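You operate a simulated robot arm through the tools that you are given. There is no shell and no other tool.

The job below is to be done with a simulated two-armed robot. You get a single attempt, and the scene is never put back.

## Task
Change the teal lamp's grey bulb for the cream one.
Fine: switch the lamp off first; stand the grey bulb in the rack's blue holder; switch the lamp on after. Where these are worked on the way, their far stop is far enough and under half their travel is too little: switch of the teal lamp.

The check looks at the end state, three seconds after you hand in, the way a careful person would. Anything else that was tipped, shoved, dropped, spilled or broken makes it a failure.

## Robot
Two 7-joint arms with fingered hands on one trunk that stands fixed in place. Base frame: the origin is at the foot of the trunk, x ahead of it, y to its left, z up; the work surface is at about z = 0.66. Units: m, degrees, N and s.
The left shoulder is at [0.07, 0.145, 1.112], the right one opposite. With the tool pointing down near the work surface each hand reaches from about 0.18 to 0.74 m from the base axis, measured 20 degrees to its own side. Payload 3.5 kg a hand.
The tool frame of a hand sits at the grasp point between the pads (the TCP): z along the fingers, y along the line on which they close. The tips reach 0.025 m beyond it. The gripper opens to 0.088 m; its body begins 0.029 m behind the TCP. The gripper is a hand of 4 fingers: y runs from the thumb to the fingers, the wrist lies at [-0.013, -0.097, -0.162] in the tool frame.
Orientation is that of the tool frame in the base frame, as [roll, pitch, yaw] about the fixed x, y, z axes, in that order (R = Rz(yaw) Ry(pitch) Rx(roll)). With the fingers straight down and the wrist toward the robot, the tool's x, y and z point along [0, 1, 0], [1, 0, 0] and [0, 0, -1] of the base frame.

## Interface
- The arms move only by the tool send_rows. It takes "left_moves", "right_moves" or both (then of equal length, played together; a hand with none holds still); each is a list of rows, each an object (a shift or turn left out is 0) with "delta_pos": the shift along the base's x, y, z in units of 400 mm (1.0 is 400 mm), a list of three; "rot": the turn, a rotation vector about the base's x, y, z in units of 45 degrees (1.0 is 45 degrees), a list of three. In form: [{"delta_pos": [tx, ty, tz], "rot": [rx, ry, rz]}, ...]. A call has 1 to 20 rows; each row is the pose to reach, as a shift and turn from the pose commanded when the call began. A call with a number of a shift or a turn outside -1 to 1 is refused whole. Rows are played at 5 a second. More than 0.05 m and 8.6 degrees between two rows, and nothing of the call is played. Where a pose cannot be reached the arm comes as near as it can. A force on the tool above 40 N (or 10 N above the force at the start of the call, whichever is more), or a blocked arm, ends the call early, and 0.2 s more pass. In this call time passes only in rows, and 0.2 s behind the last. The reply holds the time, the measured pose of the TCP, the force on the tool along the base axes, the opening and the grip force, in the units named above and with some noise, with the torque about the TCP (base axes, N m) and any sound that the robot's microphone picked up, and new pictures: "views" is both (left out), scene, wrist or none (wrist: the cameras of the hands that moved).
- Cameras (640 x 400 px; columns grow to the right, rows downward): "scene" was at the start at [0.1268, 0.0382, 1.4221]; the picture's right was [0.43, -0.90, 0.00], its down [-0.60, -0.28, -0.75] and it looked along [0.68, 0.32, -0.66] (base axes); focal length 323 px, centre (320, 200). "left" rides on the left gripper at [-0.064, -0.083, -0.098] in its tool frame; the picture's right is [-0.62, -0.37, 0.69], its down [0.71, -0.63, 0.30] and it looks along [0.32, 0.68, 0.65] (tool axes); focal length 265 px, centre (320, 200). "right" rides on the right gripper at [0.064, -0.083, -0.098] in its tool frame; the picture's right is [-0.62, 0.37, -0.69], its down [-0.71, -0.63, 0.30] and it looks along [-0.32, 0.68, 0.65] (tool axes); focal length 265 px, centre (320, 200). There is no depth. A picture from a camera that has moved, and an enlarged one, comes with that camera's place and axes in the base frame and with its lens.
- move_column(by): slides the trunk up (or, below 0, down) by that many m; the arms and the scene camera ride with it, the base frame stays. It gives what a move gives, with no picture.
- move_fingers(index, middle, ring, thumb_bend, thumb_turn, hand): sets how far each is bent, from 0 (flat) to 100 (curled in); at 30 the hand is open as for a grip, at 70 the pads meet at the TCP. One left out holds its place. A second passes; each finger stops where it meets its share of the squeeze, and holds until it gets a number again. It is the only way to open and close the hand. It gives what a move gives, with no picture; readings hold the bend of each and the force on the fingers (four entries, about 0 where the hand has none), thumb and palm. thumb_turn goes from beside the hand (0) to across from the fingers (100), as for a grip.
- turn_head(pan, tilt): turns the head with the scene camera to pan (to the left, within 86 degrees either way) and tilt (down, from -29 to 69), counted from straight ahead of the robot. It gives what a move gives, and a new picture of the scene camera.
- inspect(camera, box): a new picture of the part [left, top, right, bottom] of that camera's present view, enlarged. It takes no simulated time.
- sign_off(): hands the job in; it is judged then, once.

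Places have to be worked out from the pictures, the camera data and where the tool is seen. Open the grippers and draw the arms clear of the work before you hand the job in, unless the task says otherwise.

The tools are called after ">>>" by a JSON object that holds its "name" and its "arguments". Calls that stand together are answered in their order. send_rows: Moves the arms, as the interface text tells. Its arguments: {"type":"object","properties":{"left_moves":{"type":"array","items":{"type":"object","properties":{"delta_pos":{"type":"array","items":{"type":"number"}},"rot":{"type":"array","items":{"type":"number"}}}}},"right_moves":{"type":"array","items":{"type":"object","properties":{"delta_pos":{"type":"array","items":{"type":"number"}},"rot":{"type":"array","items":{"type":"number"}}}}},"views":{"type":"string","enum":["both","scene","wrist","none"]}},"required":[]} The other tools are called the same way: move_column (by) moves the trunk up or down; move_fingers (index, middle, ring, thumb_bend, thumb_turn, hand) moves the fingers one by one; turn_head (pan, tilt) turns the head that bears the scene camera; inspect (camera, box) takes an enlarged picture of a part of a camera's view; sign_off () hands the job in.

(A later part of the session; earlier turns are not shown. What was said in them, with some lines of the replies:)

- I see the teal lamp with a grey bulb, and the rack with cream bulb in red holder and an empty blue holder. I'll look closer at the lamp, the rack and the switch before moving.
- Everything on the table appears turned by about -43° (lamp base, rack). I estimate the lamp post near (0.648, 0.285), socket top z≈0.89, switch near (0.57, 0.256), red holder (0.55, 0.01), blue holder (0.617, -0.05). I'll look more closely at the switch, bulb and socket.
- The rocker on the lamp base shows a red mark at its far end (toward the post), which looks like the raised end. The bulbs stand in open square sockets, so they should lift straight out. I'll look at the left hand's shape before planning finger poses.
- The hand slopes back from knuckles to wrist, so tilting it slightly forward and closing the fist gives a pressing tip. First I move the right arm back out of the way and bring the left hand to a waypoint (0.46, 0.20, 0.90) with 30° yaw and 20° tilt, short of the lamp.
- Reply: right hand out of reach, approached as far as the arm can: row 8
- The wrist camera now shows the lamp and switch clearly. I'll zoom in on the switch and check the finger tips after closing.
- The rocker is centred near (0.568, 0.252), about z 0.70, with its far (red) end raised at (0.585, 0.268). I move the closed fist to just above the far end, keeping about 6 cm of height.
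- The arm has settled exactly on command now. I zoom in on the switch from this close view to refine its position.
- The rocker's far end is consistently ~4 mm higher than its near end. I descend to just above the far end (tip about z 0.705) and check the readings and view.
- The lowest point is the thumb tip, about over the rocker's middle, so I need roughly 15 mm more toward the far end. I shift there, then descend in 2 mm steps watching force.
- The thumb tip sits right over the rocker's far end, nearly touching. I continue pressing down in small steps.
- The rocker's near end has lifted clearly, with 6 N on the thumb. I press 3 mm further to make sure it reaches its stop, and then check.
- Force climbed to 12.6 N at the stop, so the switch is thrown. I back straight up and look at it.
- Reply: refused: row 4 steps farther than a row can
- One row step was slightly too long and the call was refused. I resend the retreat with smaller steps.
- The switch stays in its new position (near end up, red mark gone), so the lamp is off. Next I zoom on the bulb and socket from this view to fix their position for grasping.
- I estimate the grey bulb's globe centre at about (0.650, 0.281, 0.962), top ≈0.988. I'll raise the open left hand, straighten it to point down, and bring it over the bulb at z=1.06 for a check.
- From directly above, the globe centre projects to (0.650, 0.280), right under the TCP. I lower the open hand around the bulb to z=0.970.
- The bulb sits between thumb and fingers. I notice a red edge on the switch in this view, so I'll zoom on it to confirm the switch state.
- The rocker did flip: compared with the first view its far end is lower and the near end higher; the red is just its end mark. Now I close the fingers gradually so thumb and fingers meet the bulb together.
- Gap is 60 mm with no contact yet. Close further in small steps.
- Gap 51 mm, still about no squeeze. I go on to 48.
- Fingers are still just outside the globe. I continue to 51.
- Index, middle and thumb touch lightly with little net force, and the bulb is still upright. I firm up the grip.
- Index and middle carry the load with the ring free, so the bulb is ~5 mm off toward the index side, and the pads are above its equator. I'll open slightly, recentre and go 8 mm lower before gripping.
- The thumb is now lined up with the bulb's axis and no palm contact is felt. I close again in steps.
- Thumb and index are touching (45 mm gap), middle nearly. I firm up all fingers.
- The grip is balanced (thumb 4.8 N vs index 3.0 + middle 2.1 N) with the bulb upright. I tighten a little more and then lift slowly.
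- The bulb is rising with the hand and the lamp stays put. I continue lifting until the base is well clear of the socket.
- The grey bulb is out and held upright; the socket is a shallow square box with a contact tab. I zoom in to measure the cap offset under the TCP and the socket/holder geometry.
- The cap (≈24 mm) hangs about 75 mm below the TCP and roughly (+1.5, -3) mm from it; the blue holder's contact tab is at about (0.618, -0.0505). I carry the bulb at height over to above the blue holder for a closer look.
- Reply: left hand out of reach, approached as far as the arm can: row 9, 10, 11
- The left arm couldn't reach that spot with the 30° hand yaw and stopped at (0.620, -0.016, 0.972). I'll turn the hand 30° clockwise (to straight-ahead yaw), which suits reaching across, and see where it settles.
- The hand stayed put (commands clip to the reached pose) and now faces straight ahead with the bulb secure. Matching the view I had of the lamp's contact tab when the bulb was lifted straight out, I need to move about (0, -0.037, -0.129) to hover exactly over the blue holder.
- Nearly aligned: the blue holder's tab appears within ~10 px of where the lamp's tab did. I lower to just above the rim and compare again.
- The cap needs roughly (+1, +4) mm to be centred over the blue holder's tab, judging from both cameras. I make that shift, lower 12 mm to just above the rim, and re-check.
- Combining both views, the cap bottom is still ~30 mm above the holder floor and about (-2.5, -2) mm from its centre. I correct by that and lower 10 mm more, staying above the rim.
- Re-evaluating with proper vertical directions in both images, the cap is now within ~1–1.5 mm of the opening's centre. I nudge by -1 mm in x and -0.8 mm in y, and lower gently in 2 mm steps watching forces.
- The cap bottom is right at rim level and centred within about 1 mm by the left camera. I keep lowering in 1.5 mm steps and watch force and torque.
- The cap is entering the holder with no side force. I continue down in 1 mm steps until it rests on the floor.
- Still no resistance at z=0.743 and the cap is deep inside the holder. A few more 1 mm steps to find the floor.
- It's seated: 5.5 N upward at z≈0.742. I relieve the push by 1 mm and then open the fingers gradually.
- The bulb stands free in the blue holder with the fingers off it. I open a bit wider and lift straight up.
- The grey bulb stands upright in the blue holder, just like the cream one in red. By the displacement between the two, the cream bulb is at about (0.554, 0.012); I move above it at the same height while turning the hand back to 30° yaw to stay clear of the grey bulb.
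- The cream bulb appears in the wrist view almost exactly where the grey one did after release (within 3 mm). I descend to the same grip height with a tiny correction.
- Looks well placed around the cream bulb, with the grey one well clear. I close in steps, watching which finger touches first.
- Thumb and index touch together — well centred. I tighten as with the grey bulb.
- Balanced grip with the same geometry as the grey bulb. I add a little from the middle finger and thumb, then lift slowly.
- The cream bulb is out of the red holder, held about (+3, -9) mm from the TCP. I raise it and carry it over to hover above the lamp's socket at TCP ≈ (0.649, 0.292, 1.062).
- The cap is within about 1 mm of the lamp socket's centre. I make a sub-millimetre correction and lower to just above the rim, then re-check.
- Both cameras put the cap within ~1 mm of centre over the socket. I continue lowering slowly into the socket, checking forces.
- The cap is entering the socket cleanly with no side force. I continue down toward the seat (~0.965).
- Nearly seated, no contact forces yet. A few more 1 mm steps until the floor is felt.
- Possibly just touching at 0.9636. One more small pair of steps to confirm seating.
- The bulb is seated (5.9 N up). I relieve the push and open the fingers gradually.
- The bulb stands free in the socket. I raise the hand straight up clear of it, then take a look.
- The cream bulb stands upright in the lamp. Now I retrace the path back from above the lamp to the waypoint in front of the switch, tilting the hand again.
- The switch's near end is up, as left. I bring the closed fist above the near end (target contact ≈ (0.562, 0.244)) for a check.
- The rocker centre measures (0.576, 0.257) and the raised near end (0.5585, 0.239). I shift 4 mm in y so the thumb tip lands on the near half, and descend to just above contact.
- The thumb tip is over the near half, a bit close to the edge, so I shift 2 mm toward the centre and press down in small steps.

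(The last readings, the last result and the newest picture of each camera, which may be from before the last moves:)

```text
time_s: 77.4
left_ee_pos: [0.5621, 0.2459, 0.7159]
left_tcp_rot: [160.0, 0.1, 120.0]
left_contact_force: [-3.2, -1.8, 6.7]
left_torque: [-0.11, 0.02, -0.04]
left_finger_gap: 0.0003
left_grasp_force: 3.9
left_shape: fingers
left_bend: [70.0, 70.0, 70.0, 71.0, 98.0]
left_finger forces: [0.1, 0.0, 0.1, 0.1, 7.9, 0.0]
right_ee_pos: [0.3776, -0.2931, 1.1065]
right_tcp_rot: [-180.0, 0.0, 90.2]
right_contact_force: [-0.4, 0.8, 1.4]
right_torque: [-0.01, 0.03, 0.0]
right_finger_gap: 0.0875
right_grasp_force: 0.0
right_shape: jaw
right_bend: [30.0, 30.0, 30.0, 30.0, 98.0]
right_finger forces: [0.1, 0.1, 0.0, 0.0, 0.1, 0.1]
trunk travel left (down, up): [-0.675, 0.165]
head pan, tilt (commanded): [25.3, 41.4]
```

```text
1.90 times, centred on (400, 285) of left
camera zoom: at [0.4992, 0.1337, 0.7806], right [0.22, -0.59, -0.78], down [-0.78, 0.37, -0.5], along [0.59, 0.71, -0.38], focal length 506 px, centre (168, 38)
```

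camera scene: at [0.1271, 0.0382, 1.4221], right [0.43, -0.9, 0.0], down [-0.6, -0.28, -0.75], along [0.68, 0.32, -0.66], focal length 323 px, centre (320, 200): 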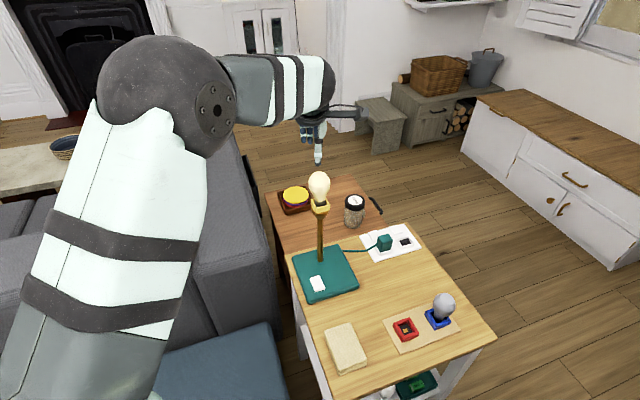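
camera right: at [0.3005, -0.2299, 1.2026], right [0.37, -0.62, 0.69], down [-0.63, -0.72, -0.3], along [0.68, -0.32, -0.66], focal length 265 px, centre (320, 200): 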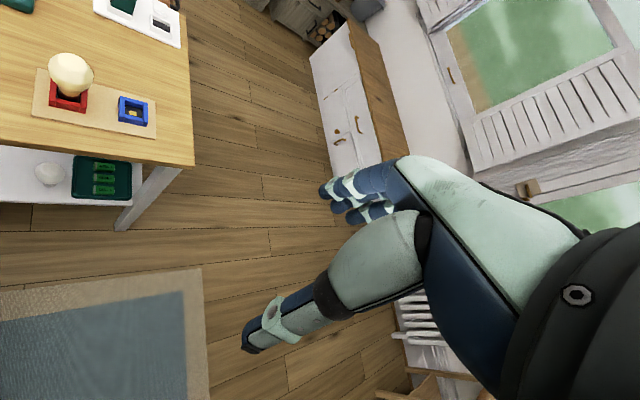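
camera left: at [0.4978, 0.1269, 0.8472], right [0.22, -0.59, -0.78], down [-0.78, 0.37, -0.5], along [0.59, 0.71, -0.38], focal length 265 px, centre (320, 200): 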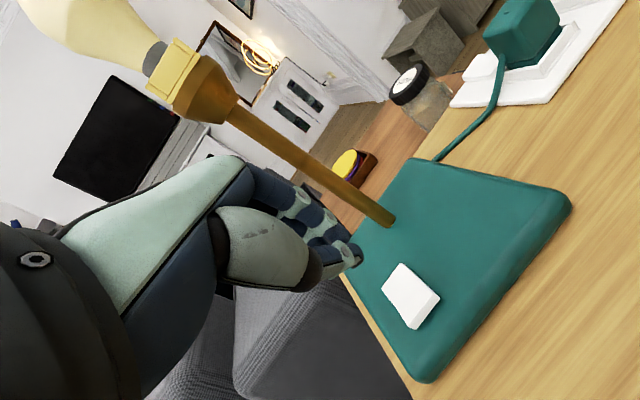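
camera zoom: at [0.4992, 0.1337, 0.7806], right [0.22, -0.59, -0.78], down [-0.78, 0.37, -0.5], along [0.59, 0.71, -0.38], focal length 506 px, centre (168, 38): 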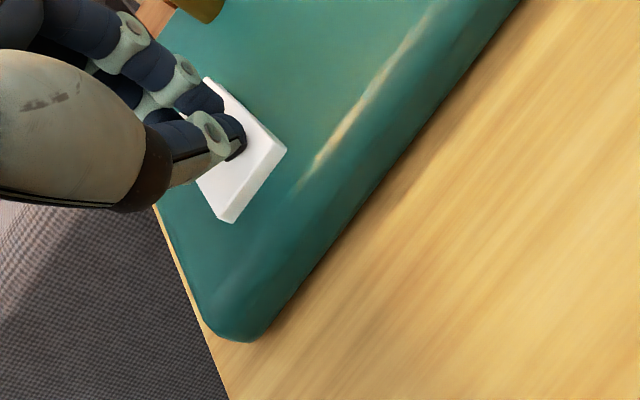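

The base now shows a bright highlight — the lamp appears to have lit up. I press 2–3 mm further to reach the stop.

>>> {"name": "send_rows", "arguments": {"left_moves": [{"delta_pos": [0, 0, -0.004]}, {"delta_pos": [0, 0, -0.008]}], "views": "none"}}

>>> {"name": "inspect", "arguments": {"camera": "left", "box": [300, 180, 500, 390]}}

```text
time_s: 78.0
left_ee_pos: [0.5615, 0.2448, 0.7147]
left_tcp_rot: [159.7, 0.0, 119.9]
left_contact_force: [-7.1, -3.6, 16.6]
left_torque: [-0.18, 0.04, -0.07]
left_finger_gap: 0.0002
left_grasp_force: 9.5
left_shape: fingers
left_bend: [69.0, 70.0, 70.0, 72.0, 98.0]
left_finger forces: [0.0, 0.1, 0.1, 0.0, 18.2, 0.0]
right_ee_pos: [0.3753, -0.2942, 1.1042]
right_tcp_rot: [179.9, -0.2, 90.1]
right_contact_force: [0.1, 0.5, -0.2]
right_torque: [0.0, 0.01, -0.03]
right_finger_gap: 0.0878
right_grasp_force: 0.1
right_shape: jaw
right_bend: [30.0, 30.0, 30.0, 30.0, 98.0]
right_finger forces: [0.0, 0.0, 0.0, 0.1, 0.1, 0.0]
trunk travel left (down, up): [-0.675, 0.165]
head pan, tilt (commanded): [25.3, 41.4]
```

```text
1.90 times, centred on (400, 285) of left
camera zoom: at [0.4973, 0.1331, 0.7789], right [0.22, -0.59, -0.78], down [-0.78, 0.38, -0.5], along [0.59, 0.71, -0.38], focal length 506 px, centre (168, 38)
```

zoom: 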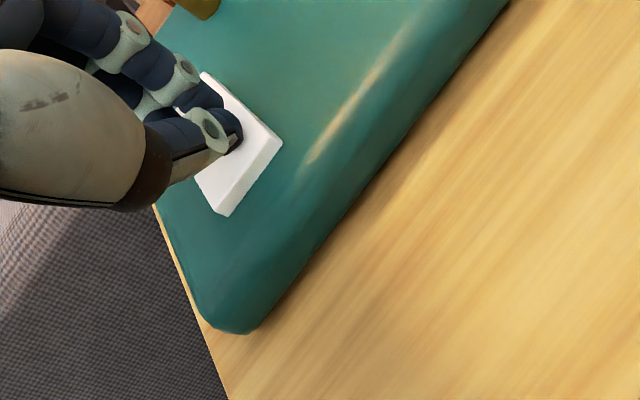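

The stop is reached (16.6 N). I back straight up and then away from the lamp, and check everything.

>>> {"name": "send_rows", "arguments": {"left_moves": [{"delta_pos": [0, 0, 0.03]}, {"delta_pos": [0, 0, 0.1]}, {"delta_pos": [-0.03, -0.02, 0.19]}, {"delta_pos": [-0.09, -0.05, 0.27]}, {"delta_pos": [-0.16, -0.08, 0.34]}, {"delta_pos": [-0.22, -0.1, 0.4]}, {"delta_pos": [-0.22, -0.1, 0.4]}]}}

>>> {"name": "inspect", "arguments": {"camera": "left", "box": [180, 20, 560, 340]}}

>>> {"name": "inspect", "arguments": {"camera": "left", "box": [380, 200, 500, 300]}}

```text
time_s: 79.6
left_ee_pos: [0.4774, 0.2046, 0.8713]
left_tcp_rot: [160.1, 0.0, 120.1]
left_contact_force: [0.2, 0.0, -0.6]
left_torque: [0.02, -0.04, -0.05]
left_finger_gap: 0.0
left_grasp_force: 0.0
left_shape: fingers
left_bend: [70.0, 70.0, 70.0, 70.0, 97.0]
left_finger forces: [0.0, 0.1, 0.0, 0.0, 0.0, 0.0]
right_ee_pos: [0.3802, -0.2934, 1.1033]
right_tcp_rot: [-179.9, 0.1, 90.0]
right_contact_force: [-0.4, 0.0, 0.5]
right_torque: [-0.02, 0.02, 0.03]
right_finger_gap: 0.0879
right_grasp_force: 0.0
right_shape: jaw
right_bend: [30.0, 30.0, 30.0, 30.0, 98.0]
right_finger forces: [0.1, 0.0, 0.0, 0.1, 0.0, 0.0]
trunk travel left (down, up): [-0.675, 0.165]
head pan, tilt (commanded): [25.3, 41.4]
camera scene: at [0.1276, 0.0385, 1.422], right [0.43, -0.9, 0.0], down [-0.6, -0.28, -0.75], along [0.68, 0.32, -0.66], focal length 323 px, centre (320, 200)
camera left: at [0.4124, 0.0928, 0.936], right [0.22, -0.59, -0.78], down [-0.78, 0.37, -0.5], along [0.59, 0.71, -0.38], focal length 265 px, centre (320, 200)
```

scene: 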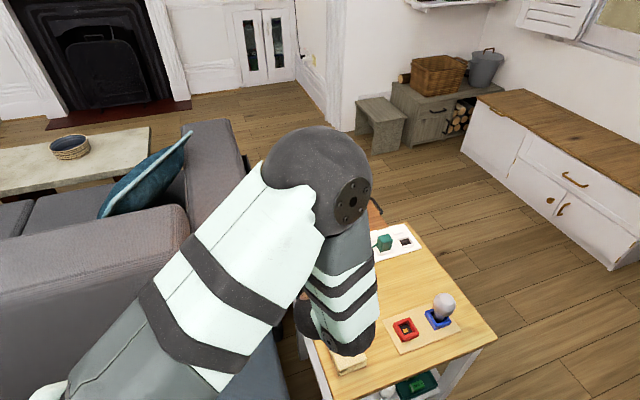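
left: 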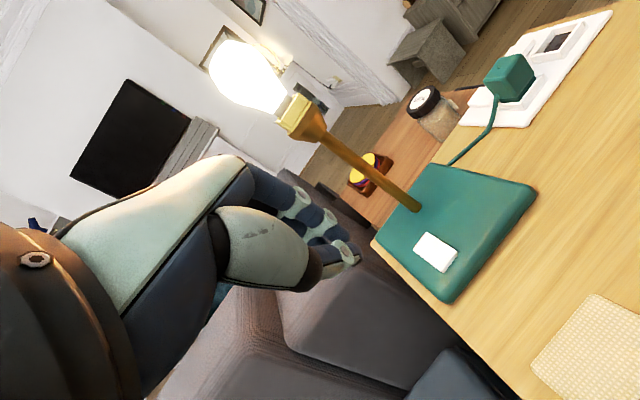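

```text
1.25 times, centred on (370, 180) of left
camera zoom: at [0.4124, 0.0928, 0.936], right [0.22, -0.59, -0.78], down [-0.78, 0.37, -0.5], along [0.59, 0.71, -0.38], focal length 332 px, centre (258, 225)
```

zoom: 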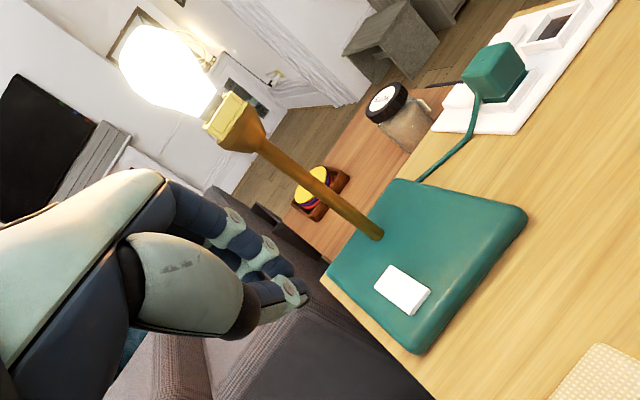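

```text
4.00 times, centred on (440, 250) of left
camera zoom: at [0.4124, 0.0928, 0.936], right [0.22, -0.59, -0.78], down [-0.78, 0.37, -0.5], along [0.59, 0.71, -0.38], focal length 1062 px, centre (-160, 0)
```

zoom: 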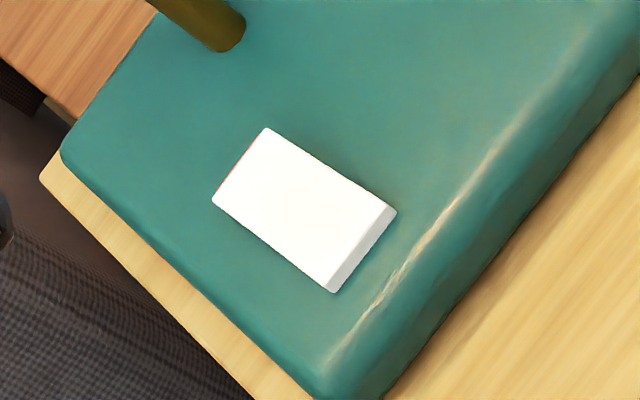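

The lamp is lit with the cream bulb, and the switch is on. I open the left hand and draw the arm back up to its starting area.

>>> {"name": "move_fingers", "arguments": {"hand": "left", "index": 30, "middle": 30, "ring": 30, "thumb_bend": 30}}

>>> {"name": "send_rows", "arguments": {"left_moves": [{"delta_pos": [-0.03, 0.02, 0.07], "rot": [-0.0145, 0.054, -0.0825]}, {"delta_pos": [-0.045, 0.05, 0.16], "rot": [-0.029, 0.108, -0.165]}, {"delta_pos": [-0.06, 0.08, 0.25], "rot": [-0.0435, 0.163, -0.2475]}, {"delta_pos": [-0.07, 0.11, 0.34], "rot": [-0.058, 0.217, -0.33]}, {"delta_pos": [-0.08, 0.145, 0.43], "rot": [-0.0725, 0.271, -0.4125]}, {"delta_pos": [-0.09, 0.18, 0.52], "rot": [-0.087, 0.3255, -0.495]}, {"delta_pos": [-0.0925, 0.21, 0.61], "rot": [-0.1015, 0.38, -0.5775]}, {"delta_pos": [-0.0925, 0.2375, 0.6975], "rot": [-0.116, 0.434, -0.66]}, {"delta_pos": [-0.0925, 0.2375, 0.6975], "rot": [-0.116, 0.434, -0.66]}]}}

>>> {"name": "inspect", "arguments": {"camera": "scene", "box": [260, 150, 500, 380]}}

>>> {"name": "inspect", "arguments": {"camera": "left", "box": [340, 60, 640, 280]}}

```text
time_s: 80.6
left_ee_pos: [0.477, 0.2045, 0.8709]
left_tcp_rot: [160.0, 0.0, 120.0]
left_contact_force: [0.0, -0.4, -0.7]
left_torque: [0.03, 0.0, 0.02]
left_finger_gap: 0.0844
left_grasp_force: 0.1
left_shape: fingers
left_bend: [30.0, 30.0, 30.0, 30.0, 97.0]
left_finger forces: [0.0, 0.1, 0.0, 0.0, 0.0, 0.1]
right_ee_pos: [0.3794, -0.2932, 1.1044]
right_tcp_rot: [-180.0, 0.0, 90.1]
right_contact_force: [1.0, -0.5, 0.3]
right_torque: [0.0, -0.02, 0.03]
right_finger_gap: 0.0877
right_grasp_force: 0.1
right_shape: jaw
right_bend: [30.0, 30.0, 30.0, 30.0, 98.0]
right_finger forces: [0.0, 0.0, 0.1, 0.0, 0.0, 0.1]
trunk travel left (down, up): [-0.675, 0.165]
head pan, tilt (commanded): [25.3, 41.4]
```

```text
time_s: 82.6
left_ee_pos: [0.4363, 0.3019, 1.151]
left_tcp_rot: [-180.0, -0.1, 90.0]
left_contact_force: [0.1, 0.4, -0.7]
left_torque: [0.02, 0.02, -0.01]
left_finger_gap: 0.0845
left_grasp_force: 0.1
left_shape: fingers
left_bend: [30.0, 30.0, 30.0, 30.0, 97.0]
left_finger forces: [0.1, 0.0, 0.0, 0.1, 0.1, 0.0]
right_ee_pos: [0.3807, -0.2934, 1.1049]
right_tcp_rot: [180.0, -0.1, 90.1]
right_contact_force: [0.1, 0.0, 0.5]
right_torque: [-0.03, -0.01, -0.02]
right_finger_gap: 0.0874
right_grasp_force: 0.0
right_shape: jaw
right_bend: [30.0, 30.0, 30.0, 30.0, 98.0]
right_finger forces: [0.0, 0.0, 0.0, 0.0, 0.0, 0.1]
trunk travel left (down, up): [-0.675, 0.165]
head pan, tilt (commanded): [25.3, 41.4]
camera scene: at [0.1268, 0.0381, 1.4221], right [0.43, -0.9, 0.0], down [-0.6, -0.28, -0.75], along [0.68, 0.32, -0.66], focal length 323 px, centre (320, 200)
camera left: at [0.3546, 0.2369, 1.2508], right [-0.37, -0.62, -0.69], down [-0.63, 0.71, -0.3], along [0.68, 0.32, -0.65], focal length 265 px, centre (320, 200)
```

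scene: 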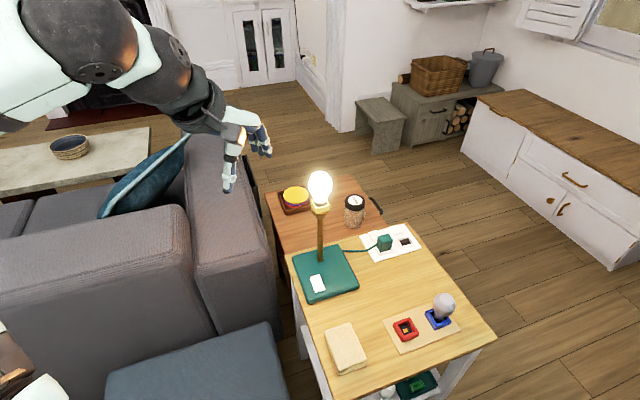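
left: 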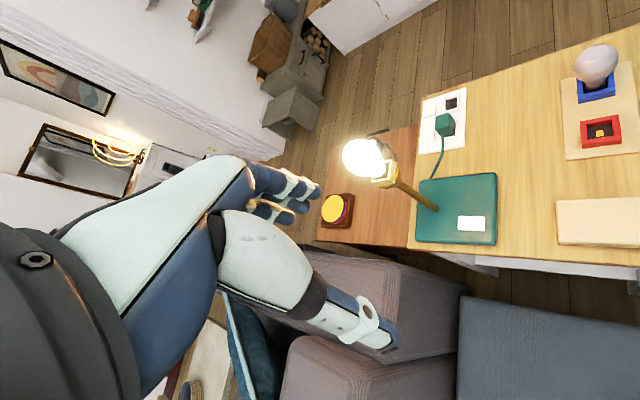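

```text
1.74 times, centred on (380, 265) of scene
camera zoom: at [0.1268, 0.0381, 1.4221], right [0.43, -0.9, 0.0], down [-0.6, -0.28, -0.75], along [0.68, 0.32, -0.66], focal length 562 px, centre (216, 87)
```

zoom: 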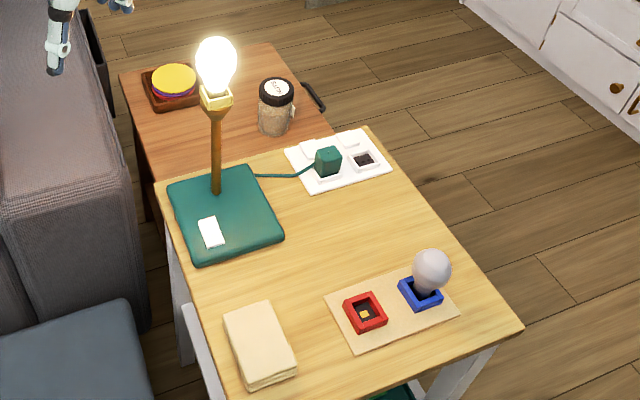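

```text
1.82 times, centred on (490, 170) of left
camera zoom: at [0.3546, 0.2369, 1.2508], right [-0.37, -0.62, -0.69], down [-0.63, 0.71, -0.3], along [0.68, 0.32, -0.65], focal length 483 px, centre (11, 254)
```

zoom: 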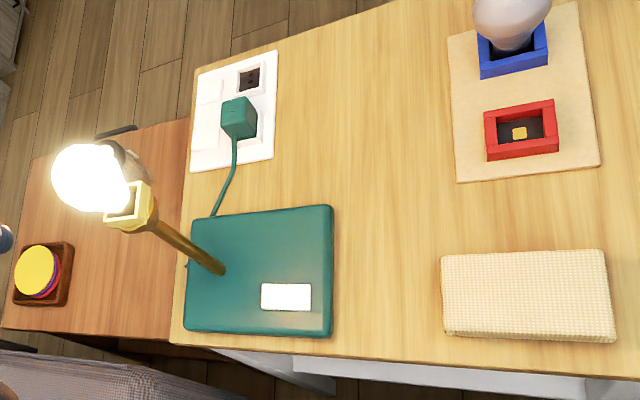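

The lamp glows with the cream bulb, the grey bulb stands in the blue holder, and nothing else has moved. A last zoom confirms the switch position and that both bulbs are upright before I hand in.

>>> {"name": "inspect", "arguments": {"camera": "scene", "box": [300, 262, 340, 302]}}

>>> {"name": "inspect", "arguments": {"camera": "scene", "box": [380, 280, 470, 360]}}

>>> {"name": "inspect", "arguments": {"camera": "scene", "box": [295, 160, 345, 225]}}

```text
10.00 times, centred on (320, 282) of scene
camera zoom: at [0.1268, 0.0381, 1.4221], right [0.43, -0.9, 0.0], down [-0.6, -0.28, -0.75], along [0.68, 0.32, -0.66], focal length 3234 px, centre (320, -620)
```

zoom: 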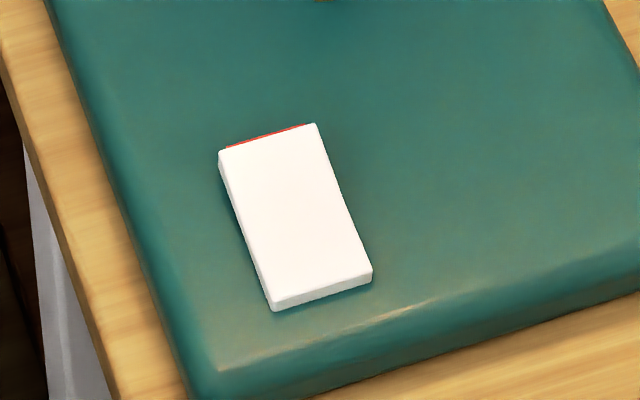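

```text
5.00 times, centred on (425, 320) of scene
camera zoom: at [0.1268, 0.0381, 1.4221], right [0.43, -0.9, 0.0], down [-0.6, -0.28, -0.75], along [0.68, 0.32, -0.66], focal length 1617 px, centre (-205, -400)
```

zoom: 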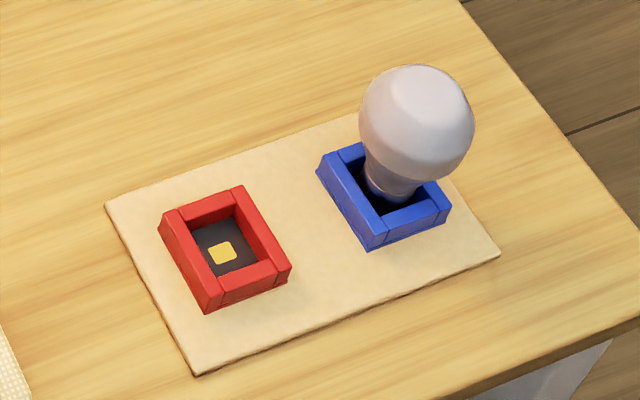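

```text
6.15 times, centred on (320, 192) of scene
camera zoom: at [0.1268, 0.0381, 1.4221], right [0.43, -0.9, 0.0], down [-0.6, -0.28, -0.75], along [0.68, 0.32, -0.66], focal length 1990 px, centre (320, 246)
```

zoom: 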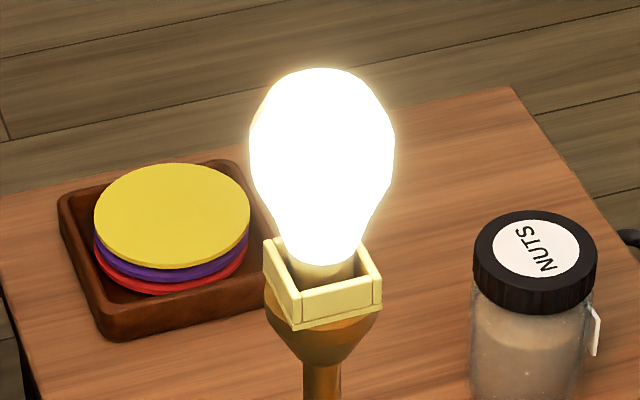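

The switch is back exactly where it started (on), the cream bulb is lit and upright in the lamp, the grey bulb stands in the blue holder, and both hands are open and clear. I hand in the job.

>>> {"name": "sign_off", "arguments": {}}

```text
The job is handed in.
```

The cream bulb is in the teal lamp and lit, and the grey bulb stands upright in the rack's blue holder. The job is handed in; the check hasn't reported a result.

- **Switch:** I pressed it to its stop to turn the lamp off before touching the bulb. After the change I pressed it back to its stop to turn the lamp on. The final picture shows it in the same position as at the start.
- **Bulbs:** Both went into their sockets without side force and were standing upright in the last pictures. The red holder is now empty.
- **Surroundings:** The lamp, rack, jar and other items looked unmoved in the final views. Both hands are open and drawn clear of the work.
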